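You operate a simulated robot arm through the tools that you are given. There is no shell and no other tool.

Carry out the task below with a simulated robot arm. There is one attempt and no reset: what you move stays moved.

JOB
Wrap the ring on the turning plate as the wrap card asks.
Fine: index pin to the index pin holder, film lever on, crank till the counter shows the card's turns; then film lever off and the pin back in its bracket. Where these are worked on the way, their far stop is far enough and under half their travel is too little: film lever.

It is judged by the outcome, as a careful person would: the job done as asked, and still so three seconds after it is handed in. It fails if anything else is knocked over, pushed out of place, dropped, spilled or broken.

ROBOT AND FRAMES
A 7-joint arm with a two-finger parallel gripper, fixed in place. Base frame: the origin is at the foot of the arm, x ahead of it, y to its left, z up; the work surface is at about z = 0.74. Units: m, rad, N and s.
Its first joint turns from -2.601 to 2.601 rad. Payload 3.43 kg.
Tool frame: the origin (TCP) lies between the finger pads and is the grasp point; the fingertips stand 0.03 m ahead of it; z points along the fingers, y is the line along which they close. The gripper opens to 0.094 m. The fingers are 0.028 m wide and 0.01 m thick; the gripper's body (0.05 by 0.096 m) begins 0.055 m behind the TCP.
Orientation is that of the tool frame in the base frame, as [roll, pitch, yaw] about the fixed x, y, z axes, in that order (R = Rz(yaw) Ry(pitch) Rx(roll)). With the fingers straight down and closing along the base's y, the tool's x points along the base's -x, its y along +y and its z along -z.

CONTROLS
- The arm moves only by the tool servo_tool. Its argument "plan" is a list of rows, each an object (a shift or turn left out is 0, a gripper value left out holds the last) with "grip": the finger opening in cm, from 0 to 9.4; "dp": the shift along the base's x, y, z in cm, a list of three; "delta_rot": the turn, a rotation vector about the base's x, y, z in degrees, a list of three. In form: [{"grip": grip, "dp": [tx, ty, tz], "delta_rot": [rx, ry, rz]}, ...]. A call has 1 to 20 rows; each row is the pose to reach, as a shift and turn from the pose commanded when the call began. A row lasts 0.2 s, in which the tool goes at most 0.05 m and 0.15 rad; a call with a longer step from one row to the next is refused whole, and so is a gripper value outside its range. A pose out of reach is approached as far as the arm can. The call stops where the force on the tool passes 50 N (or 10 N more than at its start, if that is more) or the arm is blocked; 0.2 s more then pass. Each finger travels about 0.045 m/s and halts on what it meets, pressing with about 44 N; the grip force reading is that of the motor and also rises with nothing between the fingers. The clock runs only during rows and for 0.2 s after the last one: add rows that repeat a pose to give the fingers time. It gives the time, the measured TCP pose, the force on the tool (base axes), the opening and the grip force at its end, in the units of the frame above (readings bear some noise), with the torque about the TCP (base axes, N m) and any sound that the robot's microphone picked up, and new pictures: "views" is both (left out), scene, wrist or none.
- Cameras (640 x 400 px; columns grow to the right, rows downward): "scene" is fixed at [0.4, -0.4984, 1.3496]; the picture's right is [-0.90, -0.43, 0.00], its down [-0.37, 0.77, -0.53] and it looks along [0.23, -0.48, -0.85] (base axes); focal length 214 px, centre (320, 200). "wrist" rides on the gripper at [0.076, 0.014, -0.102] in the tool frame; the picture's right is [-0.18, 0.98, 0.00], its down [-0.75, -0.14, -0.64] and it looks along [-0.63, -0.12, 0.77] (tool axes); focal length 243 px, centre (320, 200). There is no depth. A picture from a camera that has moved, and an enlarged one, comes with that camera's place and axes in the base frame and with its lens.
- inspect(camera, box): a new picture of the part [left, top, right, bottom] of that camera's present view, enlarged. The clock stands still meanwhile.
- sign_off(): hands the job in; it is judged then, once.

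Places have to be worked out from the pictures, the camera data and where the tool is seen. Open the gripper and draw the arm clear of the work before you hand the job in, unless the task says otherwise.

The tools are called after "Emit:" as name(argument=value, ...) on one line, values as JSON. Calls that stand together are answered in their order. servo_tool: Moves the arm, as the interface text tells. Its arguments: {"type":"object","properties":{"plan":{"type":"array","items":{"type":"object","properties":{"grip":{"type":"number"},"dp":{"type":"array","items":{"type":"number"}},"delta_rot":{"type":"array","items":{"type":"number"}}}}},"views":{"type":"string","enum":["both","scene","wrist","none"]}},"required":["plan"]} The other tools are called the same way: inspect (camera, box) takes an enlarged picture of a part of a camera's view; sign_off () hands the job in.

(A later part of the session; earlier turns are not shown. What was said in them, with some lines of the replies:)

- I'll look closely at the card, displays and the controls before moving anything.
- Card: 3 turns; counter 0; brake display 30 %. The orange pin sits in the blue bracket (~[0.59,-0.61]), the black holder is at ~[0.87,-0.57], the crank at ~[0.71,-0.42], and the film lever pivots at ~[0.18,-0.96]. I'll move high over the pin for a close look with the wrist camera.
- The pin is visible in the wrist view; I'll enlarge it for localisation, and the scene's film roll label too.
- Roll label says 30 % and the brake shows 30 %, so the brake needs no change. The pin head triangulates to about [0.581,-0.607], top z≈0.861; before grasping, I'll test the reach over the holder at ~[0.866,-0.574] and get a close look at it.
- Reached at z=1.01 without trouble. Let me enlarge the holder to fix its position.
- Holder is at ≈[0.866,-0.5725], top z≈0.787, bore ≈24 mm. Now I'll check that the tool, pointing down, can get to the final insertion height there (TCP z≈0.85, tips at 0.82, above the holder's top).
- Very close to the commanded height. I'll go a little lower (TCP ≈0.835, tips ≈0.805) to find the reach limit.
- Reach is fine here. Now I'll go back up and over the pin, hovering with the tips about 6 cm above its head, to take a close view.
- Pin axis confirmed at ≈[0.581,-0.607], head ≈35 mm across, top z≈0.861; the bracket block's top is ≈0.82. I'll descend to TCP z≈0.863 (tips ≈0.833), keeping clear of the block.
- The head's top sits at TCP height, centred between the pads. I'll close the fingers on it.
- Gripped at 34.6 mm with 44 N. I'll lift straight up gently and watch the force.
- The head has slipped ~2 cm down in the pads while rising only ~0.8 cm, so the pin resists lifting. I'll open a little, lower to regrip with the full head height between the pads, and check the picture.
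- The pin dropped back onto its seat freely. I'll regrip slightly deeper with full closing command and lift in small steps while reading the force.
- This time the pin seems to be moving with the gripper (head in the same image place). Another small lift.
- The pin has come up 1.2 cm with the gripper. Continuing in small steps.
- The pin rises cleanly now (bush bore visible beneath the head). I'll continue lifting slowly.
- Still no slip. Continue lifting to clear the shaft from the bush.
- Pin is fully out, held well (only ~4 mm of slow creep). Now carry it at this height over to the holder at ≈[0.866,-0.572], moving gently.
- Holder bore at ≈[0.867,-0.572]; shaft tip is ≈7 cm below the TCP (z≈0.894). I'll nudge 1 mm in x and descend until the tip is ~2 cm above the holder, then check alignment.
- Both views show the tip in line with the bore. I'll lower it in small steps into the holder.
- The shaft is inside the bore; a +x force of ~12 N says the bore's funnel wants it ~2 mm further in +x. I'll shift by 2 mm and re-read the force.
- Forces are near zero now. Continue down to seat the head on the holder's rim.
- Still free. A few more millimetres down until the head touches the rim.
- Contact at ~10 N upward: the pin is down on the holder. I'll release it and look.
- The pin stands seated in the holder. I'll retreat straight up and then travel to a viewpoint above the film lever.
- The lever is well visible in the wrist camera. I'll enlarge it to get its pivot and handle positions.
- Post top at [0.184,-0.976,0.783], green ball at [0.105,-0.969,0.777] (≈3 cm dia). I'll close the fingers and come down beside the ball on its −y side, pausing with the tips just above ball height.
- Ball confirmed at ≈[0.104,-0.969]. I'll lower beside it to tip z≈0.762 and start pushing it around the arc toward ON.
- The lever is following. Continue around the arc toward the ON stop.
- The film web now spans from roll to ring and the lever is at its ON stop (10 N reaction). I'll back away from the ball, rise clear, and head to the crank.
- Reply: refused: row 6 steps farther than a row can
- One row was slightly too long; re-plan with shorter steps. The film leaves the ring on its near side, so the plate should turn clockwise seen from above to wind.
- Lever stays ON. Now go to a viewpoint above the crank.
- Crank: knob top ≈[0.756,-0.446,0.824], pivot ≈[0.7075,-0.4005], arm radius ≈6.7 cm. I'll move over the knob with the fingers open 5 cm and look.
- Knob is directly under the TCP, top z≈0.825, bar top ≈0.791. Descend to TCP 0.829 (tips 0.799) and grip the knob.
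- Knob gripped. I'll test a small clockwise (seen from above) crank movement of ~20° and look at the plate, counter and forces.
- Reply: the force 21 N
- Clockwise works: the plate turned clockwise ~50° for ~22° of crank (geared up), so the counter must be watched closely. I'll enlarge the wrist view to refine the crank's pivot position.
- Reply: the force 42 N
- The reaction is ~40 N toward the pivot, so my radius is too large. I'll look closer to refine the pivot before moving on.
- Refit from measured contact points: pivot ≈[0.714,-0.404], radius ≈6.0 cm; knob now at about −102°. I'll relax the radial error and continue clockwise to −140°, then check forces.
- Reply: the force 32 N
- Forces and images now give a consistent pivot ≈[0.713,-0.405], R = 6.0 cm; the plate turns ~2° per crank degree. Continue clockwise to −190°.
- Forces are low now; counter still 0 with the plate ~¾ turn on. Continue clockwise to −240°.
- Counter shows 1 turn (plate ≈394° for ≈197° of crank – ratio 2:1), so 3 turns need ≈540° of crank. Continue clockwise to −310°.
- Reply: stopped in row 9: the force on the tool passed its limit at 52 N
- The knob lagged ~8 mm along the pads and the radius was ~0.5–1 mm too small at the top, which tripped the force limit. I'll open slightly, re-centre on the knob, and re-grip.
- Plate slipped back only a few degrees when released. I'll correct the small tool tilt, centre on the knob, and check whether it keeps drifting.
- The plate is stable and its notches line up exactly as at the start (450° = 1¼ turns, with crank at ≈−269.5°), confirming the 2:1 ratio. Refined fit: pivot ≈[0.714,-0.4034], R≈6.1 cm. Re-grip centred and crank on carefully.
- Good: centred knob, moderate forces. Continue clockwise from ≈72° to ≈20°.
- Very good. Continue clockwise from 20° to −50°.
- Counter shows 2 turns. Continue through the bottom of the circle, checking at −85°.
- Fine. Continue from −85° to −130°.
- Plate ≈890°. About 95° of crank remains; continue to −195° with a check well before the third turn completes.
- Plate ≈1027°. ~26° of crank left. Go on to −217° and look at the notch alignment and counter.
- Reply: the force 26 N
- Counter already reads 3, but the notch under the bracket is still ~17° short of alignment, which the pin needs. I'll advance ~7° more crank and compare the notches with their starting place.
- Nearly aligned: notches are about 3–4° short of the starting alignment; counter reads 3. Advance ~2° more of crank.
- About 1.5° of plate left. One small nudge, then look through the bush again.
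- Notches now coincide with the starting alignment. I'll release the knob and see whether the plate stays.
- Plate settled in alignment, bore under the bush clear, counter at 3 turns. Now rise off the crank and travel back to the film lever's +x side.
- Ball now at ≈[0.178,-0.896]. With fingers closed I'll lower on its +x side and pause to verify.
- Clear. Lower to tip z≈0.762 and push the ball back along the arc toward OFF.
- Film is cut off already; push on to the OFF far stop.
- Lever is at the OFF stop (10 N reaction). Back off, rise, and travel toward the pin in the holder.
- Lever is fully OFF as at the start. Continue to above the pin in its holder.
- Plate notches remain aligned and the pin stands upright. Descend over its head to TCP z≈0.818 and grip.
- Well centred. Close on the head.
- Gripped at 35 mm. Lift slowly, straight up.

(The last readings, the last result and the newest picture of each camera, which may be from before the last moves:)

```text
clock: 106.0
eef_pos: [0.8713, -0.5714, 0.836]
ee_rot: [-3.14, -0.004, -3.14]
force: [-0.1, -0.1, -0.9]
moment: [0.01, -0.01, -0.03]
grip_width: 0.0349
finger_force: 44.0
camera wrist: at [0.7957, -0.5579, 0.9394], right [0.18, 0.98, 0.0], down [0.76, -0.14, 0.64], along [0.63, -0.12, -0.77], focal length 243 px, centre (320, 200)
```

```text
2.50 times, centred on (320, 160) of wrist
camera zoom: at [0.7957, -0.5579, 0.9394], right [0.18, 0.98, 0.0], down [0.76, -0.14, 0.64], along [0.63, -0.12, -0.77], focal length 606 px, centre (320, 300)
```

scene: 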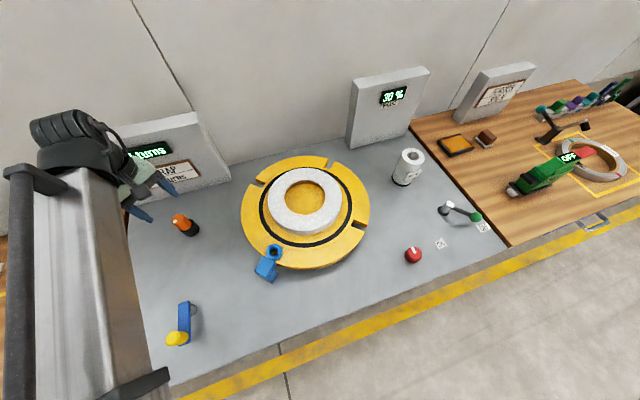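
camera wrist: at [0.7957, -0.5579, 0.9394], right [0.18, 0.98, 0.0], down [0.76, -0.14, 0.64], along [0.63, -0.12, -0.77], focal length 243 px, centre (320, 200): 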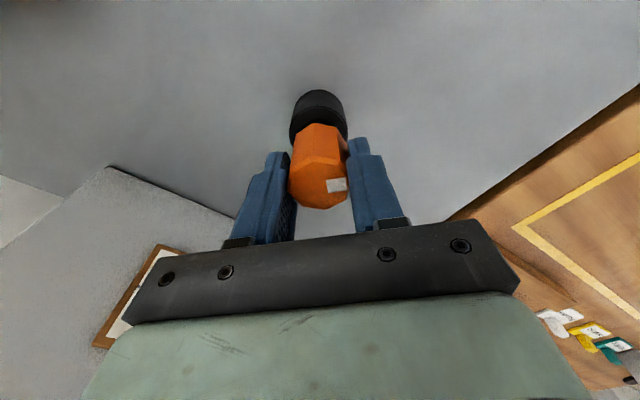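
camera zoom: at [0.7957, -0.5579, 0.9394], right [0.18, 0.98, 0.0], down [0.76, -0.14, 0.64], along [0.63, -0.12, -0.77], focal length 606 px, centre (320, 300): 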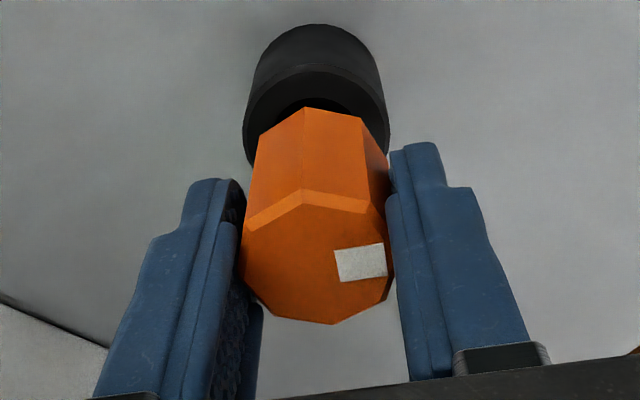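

The pin rises with no slip. Continue lifting until its tip is well clear.

Emit:
servo_tool(plan=[{"grip": 0, "dp": [0, 0, 0.4]}, {"grip": 0, "dp": [0, 0, 0.9]}, {"grip": 0, "dp": [0, 0, 1.5]}, {"grip": 0, "dp": [0, 0, 2.2]}, {"grip": 0, "dp": [0, 0, 3]}, {"grip": 0, "dp": [0, 0, 4]}, {"grip": 0, "dp": [0, 0, 5]}, {"grip": 0, "dp": [0, 0, 6.5]}, {"grip": 0, "dp": [0, 0, 8]}, {"grip": 0, "dp": [0, 0, 9.5]}, {"grip": 0, "dp": [0, 0, 11]}, {"grip": 0, "dp": [0, 0, 12.5]}, {"grip": 0, "dp": [0, 0, 13]}], views="both")

Emit:
inspect(camera="wrist", box=[220, 80, 420, 240])

Emit:
inspect(camera="scene", box=[110, 140, 250, 260])

```text
clock: 108.8
eef_pos: [0.8713, -0.5707, 0.9664]
ee_rot: [-3.14, -0.004, -3.14]
force: [0.3, -0.3, -0.8]
moment: [-0.02, -0.01, 0.02]
grip_width: 0.0349
finger_force: 43.3
camera wrist: at [0.7948, -0.557, 1.0695], right [0.18, 0.98, 0.0], down [0.76, -0.14, 0.64], along [0.63, -0.12, -0.77], focal length 243 px, centre (320, 200)
```

scene: 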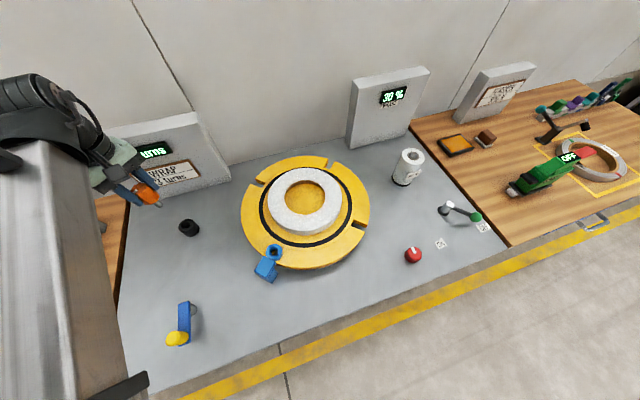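
wrist: 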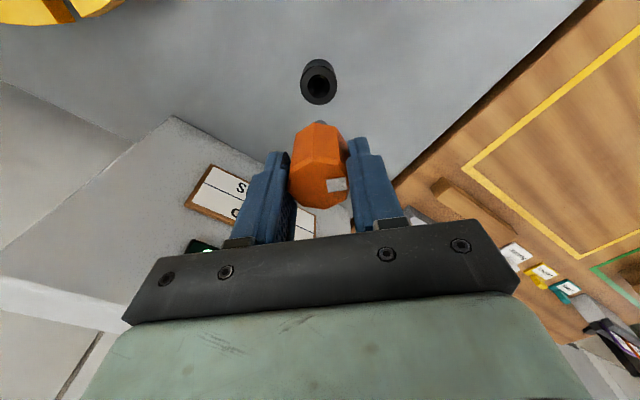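

```text
2.50 times, centred on (320, 160) of wrist
camera zoom: at [0.7948, -0.557, 1.0695], right [0.18, 0.98, 0.0], down [0.76, -0.14, 0.64], along [0.63, -0.12, -0.77], focal length 606 px, centre (320, 300)
```

zoom: 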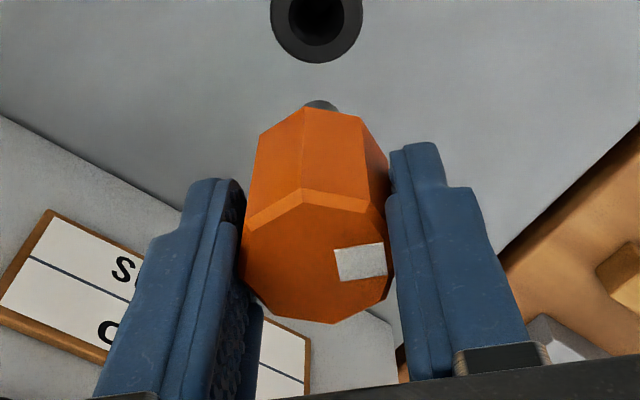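

```text
3.33 times, centred on (180, 200) of scene
camera zoom: at [0.4, -0.4984, 1.3496], right [-0.9, -0.43, 0.0], down [-0.37, 0.77, -0.53], along [0.23, -0.48, -0.85], focal length 715 px, centre (787, 200)
```

zoom: 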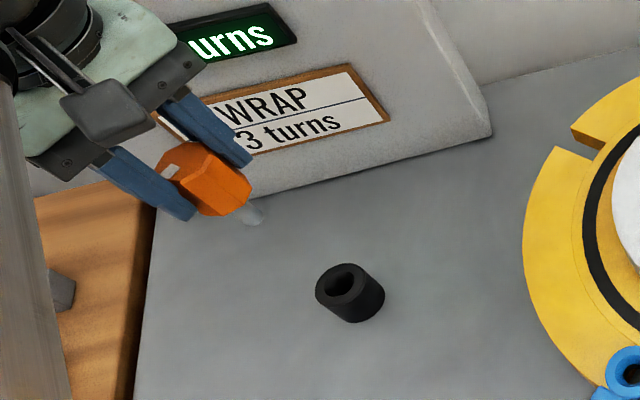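

No slip at all. Carry the pin at this height back over the bracket at ≈[0.5815,-0.607].

Emit:
servo_tool(plan=[{"grip": 0, "dp": [-1, -0.1, 0]}, {"grip": 0, "dp": [-3, -0.4, 0]}, {"grip": 0, "dp": [-5.5, -0.7, 0]}, {"grip": 0, "dp": [-8, -1, 0]}, {"grip": 0, "dp": [-10.5, -1.3, 0]}, {"grip": 0, "dp": [-13, -1.6, 0]}, {"grip": 0, "dp": [-15.5, -1.9, 0]}, {"grip": 0, "dp": [-18, -2.2, 0]}, {"grip": 0, "dp": [-20.5, -2.5, 0]}, {"grip": 0, "dp": [-23, -2.8, 0]}, {"grip": 0, "dp": [-25.5, -3.1, 0]}, {"grip": 0, "dp": [-27.5, -3.35, 0]}, {"grip": 0, "dp": [-29, -3.55, 0]}, {"grip": 0, "dp": [-29, -3.55, 0]}], views="both")

Emit:
inspect(camera="wrist", box=[250, 60, 430, 220])

Emit:
inspect(camera="scene", box=[230, 180, 340, 290])

```text
clock: 111.8
eef_pos: [0.5812, -0.6068, 0.9675]
ee_rot: [-3.141, -0.002, -3.139]
force: [0.7, 0.3, -0.1]
moment: [0.02, -0.02, 0.01]
grip_width: 0.0349
finger_force: 43.9
camera wrist: at [0.5057, -0.5924, 1.0705], right [0.18, 0.98, 0.0], down [0.76, -0.14, 0.64], along [0.63, -0.12, -0.77], focal length 243 px, centre (320, 200)
```

scene: 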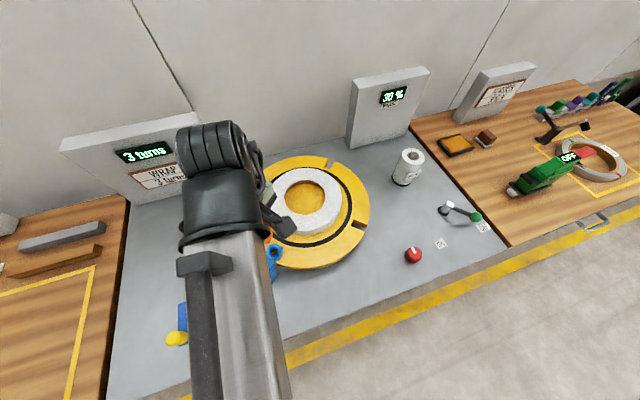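
wrist: 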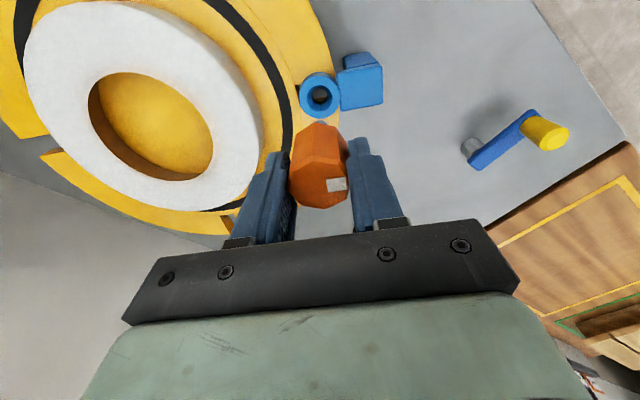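

```text
2.50 times, centred on (340, 140) of wrist
camera zoom: at [0.5057, -0.5924, 1.0705], right [0.18, 0.98, 0.0], down [0.76, -0.14, 0.64], along [0.63, -0.12, -0.77], focal length 606 px, centre (270, 350)
```

zoom: 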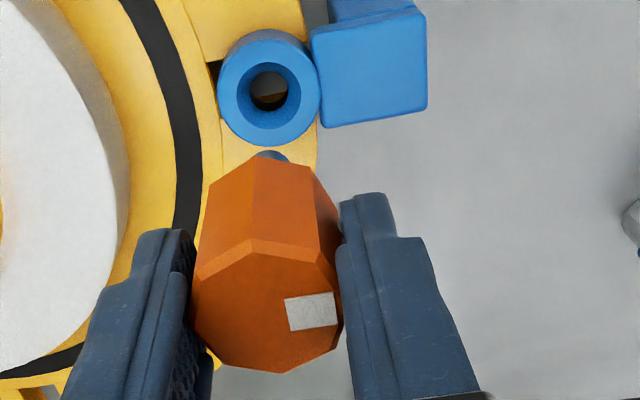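

```text
3.64 times, centred on (285, 235) of scene
camera zoom: at [0.4, -0.4984, 1.3496], right [-0.9, -0.43, 0.0], down [-0.37, 0.77, -0.53], along [0.23, -0.48, -0.85], focal length 780 px, centre (447, 73)
```

zoom: 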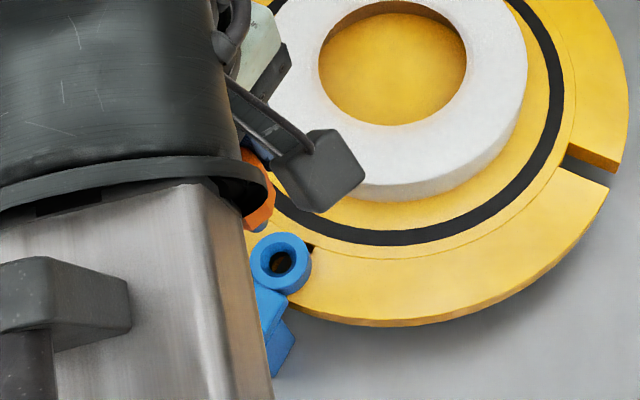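

The bush and pin appear in the same relation as right after extraction, so it is aligned. Descend to just above the bush and check.

Emit:
servo_tool(plan=[{"grip": 0, "dp": [0, 0, -1]}, {"grip": 0, "dp": [0, 0, -2.3]}, {"grip": 0, "dp": [0, 0, -3.6]}, {"grip": 0, "dp": [0, 0, -4.9]}, {"grip": 0, "dp": [0, 0, -6]}, {"grip": 0, "dp": [0, 0, -6]}], views="wrist")

Emit:
inspect(camera="wrist", box=[250, 60, 430, 220])

Emit:
inspect(camera="scene", box=[230, 180, 340, 290])

```text
clock: 113.2
eef_pos: [0.5805, -0.6072, 0.9073]
ee_rot: [-3.139, -0.004, -3.139]
force: [-0.3, 0.2, -0.1]
moment: [-0.01, -0.03, -0.03]
grip_width: 0.0348
finger_force: 43.8
camera wrist: at [0.5051, -0.5929, 1.0093], right [0.18, 0.98, 0.0], down [0.76, -0.14, 0.64], along [0.63, -0.12, -0.77], focal length 243 px, centre (320, 200)
```

wrist: 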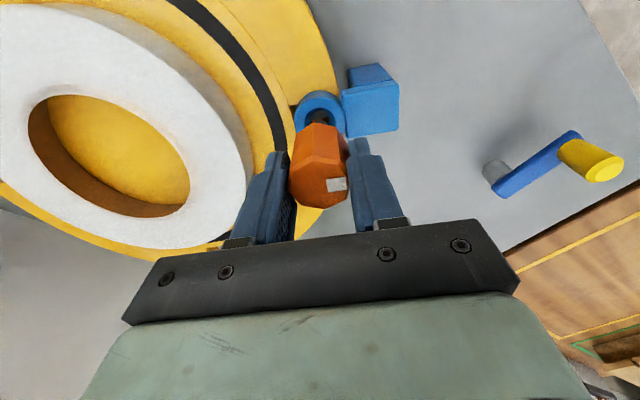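

```text
2.50 times, centred on (340, 140) of wrist
camera zoom: at [0.5051, -0.5929, 1.0093], right [0.18, 0.98, 0.0], down [0.76, -0.14, 0.64], along [0.63, -0.12, -0.77], focal length 606 px, centre (270, 350)
```

zoom: 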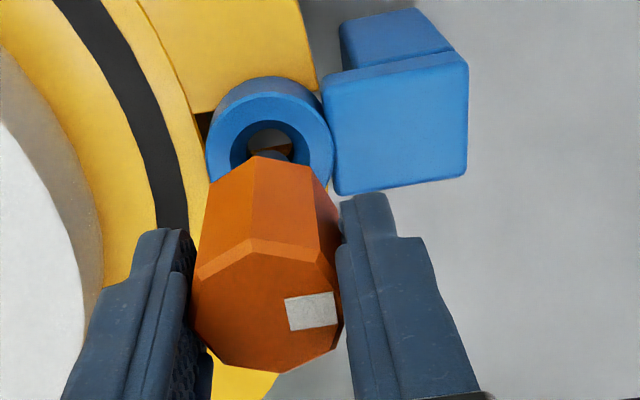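

```text
3.64 times, centred on (285, 235) of scene
camera zoom: at [0.4, -0.4984, 1.3496], right [-0.9, -0.43, 0.0], down [-0.37, 0.77, -0.53], along [0.23, -0.48, -0.85], focal length 780 px, centre (447, 73)
```

zoom: 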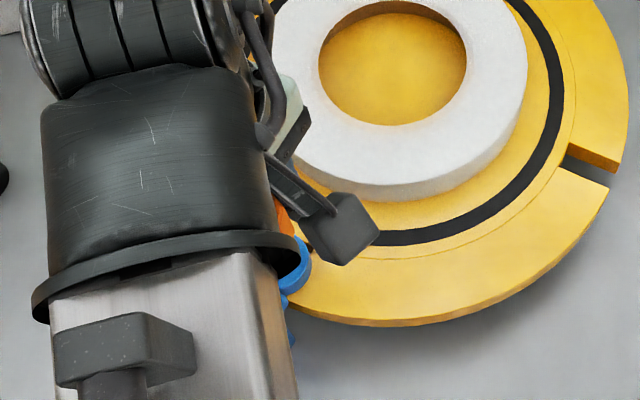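

Tip is over the bore. Lower slowly into the bush, watching lateral force.

Emit:
servo_tool(plan=[{"grip": 0, "dp": [0, 0, -0.4]}, {"grip": 0, "dp": [0, 0, -0.8]}, {"grip": 0, "dp": [0, 0, -1.2]}, {"grip": 0, "dp": [0, 0, -1.6]}, {"grip": 0, "dp": [0, 0, -2.0]}], views="none")

Emit:
inspect(camera="wrist", box=[250, 60, 430, 220])

```text
clock: 114.4
eef_pos: [0.5825, -0.6077, 0.8874]
ee_rot: [-3.141, -0.002, -3.14]
force: [-0.8, 0.2, -1.4]
moment: [-0.02, -0.02, -0.02]
grip_width: 0.0354
finger_force: 44.2
```

```text
2.50 times, centred on (340, 140) of wrist
camera zoom: at [0.506, -0.5928, 0.9893], right [0.18, 0.98, 0.0], down [0.76, -0.14, 0.64], along [0.63, -0.12, -0.77], focal length 606 px, centre (270, 350)
```

zoom: 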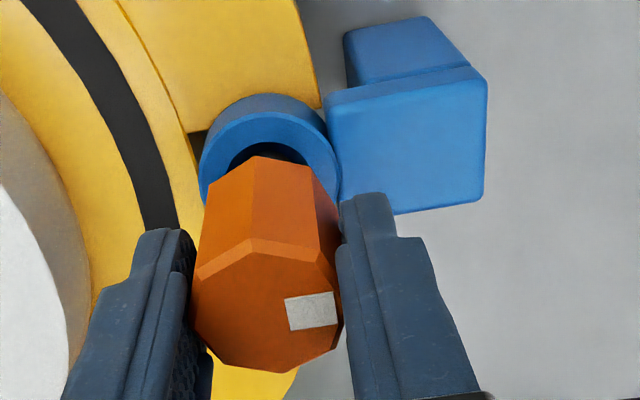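

No lateral force. Continue down.

Emit:
servo_tool(plan=[{"grip": 0, "dp": [0, 0, -0.4]}, {"grip": 0, "dp": [0, 0, -0.8]}, {"grip": 0, "dp": [0, 0, -1.2]}], views="none")

Emit:
inspect(camera="wrist", box=[250, 60, 430, 220])

```text
clock: 115.2
eef_pos: [0.5821, -0.6059, 0.8756]
ee_rot: [-3.139, -0.004, -3.139]
force: [0.3, -0.6, -0.1]
moment: [0.02, 0.01, 0.0]
grip_width: 0.0348
finger_force: 43.8
```

```text
2.50 times, centred on (340, 140) of wrist
camera zoom: at [0.506, -0.5925, 0.9771], right [0.18, 0.98, 0.0], down [0.76, -0.14, 0.64], along [0.63, -0.12, -0.77], focal length 606 px, centre (270, 350)
```

zoom: 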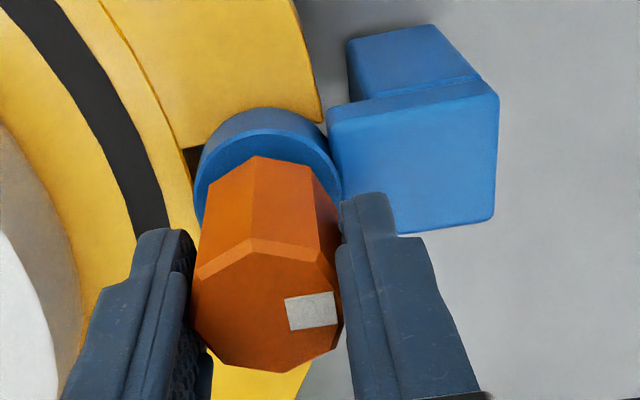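

Emit:
servo_tool(plan=[{"grip": 0, "dp": [0, 0, -0.3]}, {"grip": 0, "dp": [0, 0, -0.6]}, {"grip": 0, "dp": [0, 0, -0.9]}], views="none")

Emit:
inspect(camera="wrist", box=[250, 60, 430, 220])

```text
clock: 116.0
eef_pos: [0.5812, -0.6049, 0.866]
ee_rot: [3.141, -0.004, -3.141]
force: [1.5, -0.7, 3.7]
moment: [0.03, 0.03, 0.0]
grip_width: 0.0346
finger_force: 43.9
```

```text
2.50 times, centred on (340, 140) of wrist
camera zoom: at [0.5058, -0.5923, 0.968], right [0.18, 0.98, 0.0], down [0.76, -0.14, 0.64], along [0.63, -0.12, -0.77], focal length 606 px, centre (270, 350)
```

zoom: 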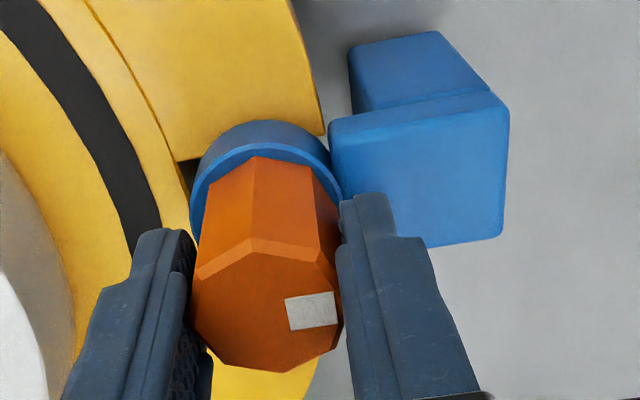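

Contact is starting (3.7 N up) at about the expected seat height. Press down 2–3 mm more to confirm it is seated.

Emit:
servo_tool(plan=[{"grip": 0, "dp": [0, 0, -0.15]}, {"grip": 0, "dp": [0, 0, -0.25]}], views="none")

Emit:
inspect(camera="wrist", box=[250, 60, 430, 220])

```text
clock: 116.6
eef_pos: [0.5811, -0.6061, 0.8648]
ee_rot: [3.141, -0.002, -3.138]
force: [3.0, 1.7, 28.0]
moment: [0.41, 0.08, -0.05]
grip_width: 0.0347
finger_force: 44.0
```

```text
2.50 times, centred on (340, 140) of wrist
camera zoom: at [0.5056, -0.5922, 0.9672], right [0.18, 0.98, 0.0], down [0.75, -0.14, 0.64], along [0.63, -0.12, -0.77], focal length 606 px, centre (270, 350)
```

zoom: 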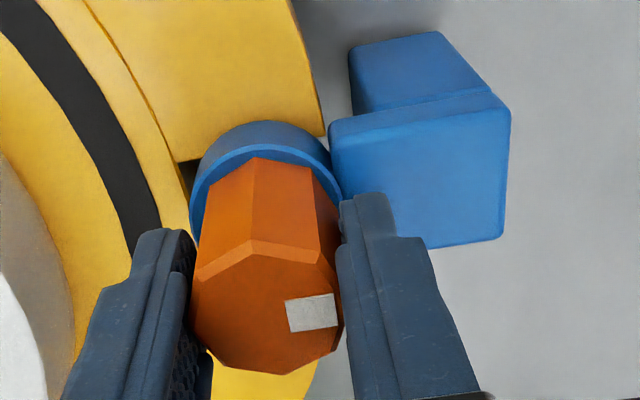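

Firmly seated (28 N) at the same height as originally. Release and back straight up.

Emit:
servo_tool(plan=[{"grip": 0, "dp": [0, 0, 0.2]}, {"grip": 6, "dp": [0, 0, 0.2]}, {"grip": 7, "dp": [0, 0, 0.2]}, {"grip": 7, "dp": [0, 0, 0.2]}, {"grip": 7, "dp": [0, 0, 0.2]}], views="wrist")

Emit:
inspect(camera="wrist", box=[250, 60, 430, 220])

```text
clock: 117.8
eef_pos: [0.582, -0.6057, 0.8656]
ee_rot: [-3.14, -0.003, -3.14]
force: [0.9, 0.5, -0.2]
moment: [-0.02, -0.01, 0.02]
grip_width: 0.0699
finger_force: 0.1
camera wrist: at [0.5059, -0.5925, 0.9681], right [0.18, 0.98, 0.0], down [0.76, -0.14, 0.64], along [0.63, -0.12, -0.77], focal length 243 px, centre (320, 200)
```

wrist: 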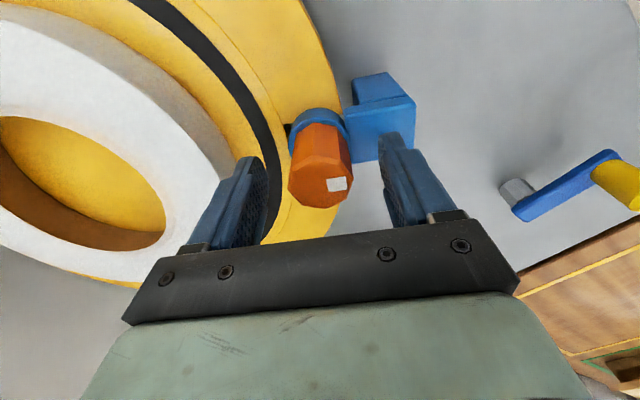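

```text
2.50 times, centred on (340, 140) of wrist
camera zoom: at [0.5059, -0.5925, 0.9681], right [0.18, 0.98, 0.0], down [0.76, -0.14, 0.64], along [0.63, -0.12, -0.77], focal length 606 px, centre (270, 350)
```

zoom: 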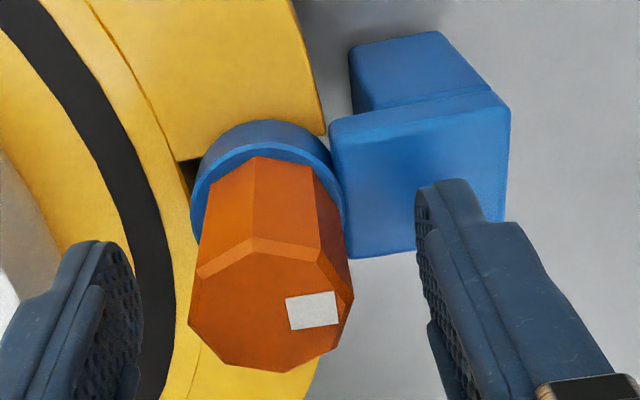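

Pin is seated in its bracket. Rise clear and retreat to near the start pose for a final overall check.

Emit:
servo_tool(plan=[{"grip": 9, "dp": [0, 0, 3]}, {"grip": 9, "dp": [0, 0, 7]}, {"grip": 9, "dp": [0, 0, 11.5]}, {"dp": [0, 0, 16]}, {"dp": [0, 0, 20]}, {"dp": [-2, -3, 23]}, {"dp": [-4.4, -6.5, 24]}, {"dp": [-6.8, -10, 24]}, {"dp": [-9.2, -13.5, 24]}, {"dp": [-11.6, -17, 24]}, {"dp": [-14, -20.5, 24]}, {"dp": [-16.4, -24, 24]}, {"dp": [-18.8, -27.5, 24]}, {"dp": [-21.2, -31, 24]}, {"dp": [-21.2, -31, 24]}], views="both")

Emit:
inspect(camera="scene", box=[220, 140, 380, 290])

Emit:
inspect(camera="scene", box=[60, 100, 240, 212])

Emit:
inspect(camera="scene", box=[340, 60, 520, 280])

```text
clock: 121.0
eef_pos: [0.3675, -0.9188, 1.1034]
ee_rot: [-3.141, -0.004, -3.139]
force: [0.3, 0.2, -0.4]
moment: [0.02, 0.01, -0.02]
grip_width: 0.09
finger_force: 0.0
camera wrist: at [0.2929, -0.9048, 1.206], right [0.18, 0.98, 0.0], down [0.76, -0.14, 0.64], along [0.63, -0.12, -0.77], focal length 243 px, centre (320, 200)
```

scene: 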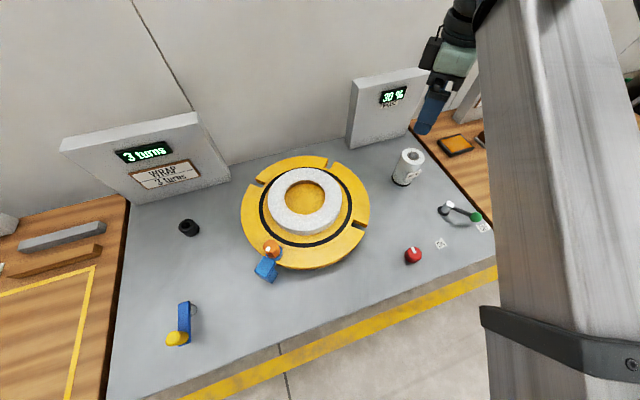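
wrist: 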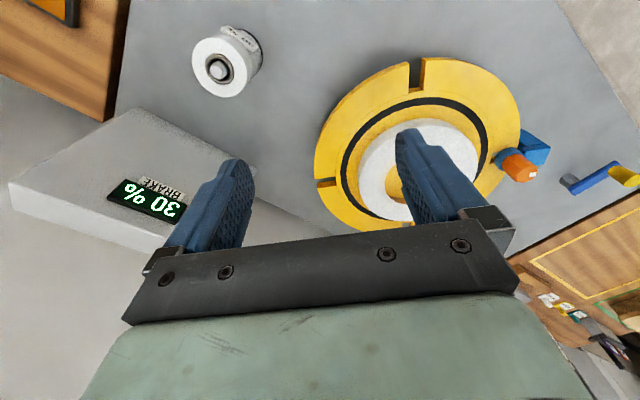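

```text
2.67 times, centred on (300, 215) of scene
camera zoom: at [0.4, -0.4984, 1.3496], right [-0.9, -0.43, 0.0], down [-0.37, 0.77, -0.53], along [0.23, -0.48, -0.85], focal length 572 px, centre (373, 160)
```

zoom: 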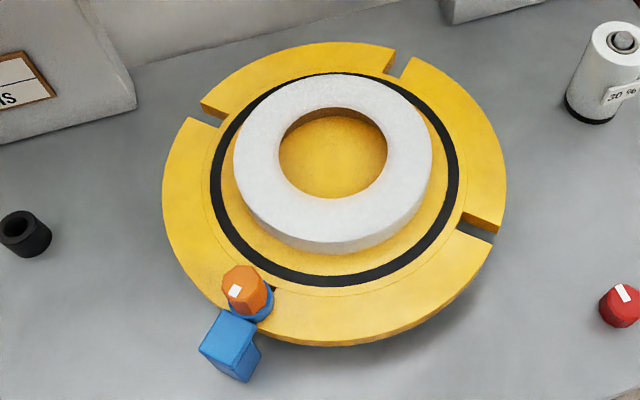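

```text
3.56 times, centred on (150, 156) of scene
camera zoom: at [0.4, -0.4984, 1.3496], right [-0.9, -0.43, 0.0], down [-0.37, 0.77, -0.53], along [0.23, -0.48, -0.85], focal length 763 px, centre (924, 356)
```

zoom: 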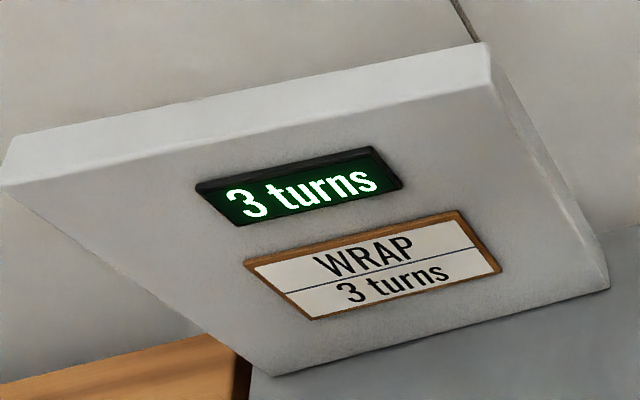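

```text
1.82 times, centred on (430, 170) of scene
camera zoom: at [0.4, -0.4984, 1.3496], right [-0.9, -0.43, 0.0], down [-0.37, 0.77, -0.53], along [0.23, -0.48, -0.85], focal length 390 px, centre (120, 254)
```

zoom: 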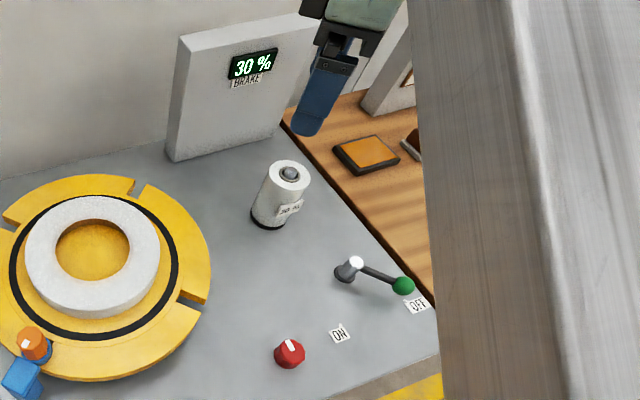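

The final check matches what the card and task ask for:
- The counter reads 3 turns, as on the card, and the ring is wrapped.
- The film lever is fully OFF.
- The pin is back in its bracket, in the same place as at the start.
- The brake is unchanged at 30 %.
- The gripper is open and the arm is clear of the work.

I'm handing the job in.

Emit:
sign_off()

```text
The job is handed in.
```

The ring is wrapped to the card's 3 turns and the job is handed in; I haven't seen the judging result.

- **Counter:** it read 3 turns, and stayed there after I let go of the crank.
- **Film lever:** it is back at its OFF stop.
- **Index pin:** it is seated in its bracket at the same height and position as at the start. The plate's notch lines up beneath it.
- **Everything else:** the brake is still at 30 %. Nothing looked knocked over or out of place in the final pictures. The gripper is open and the arm is clear of the work.

Two small slips happened along the way. The pin dropped about 1 cm back into its seat on the first lift, and the crank stalled once on too much force. Neither moved anything else; I regripped each time and carried on.
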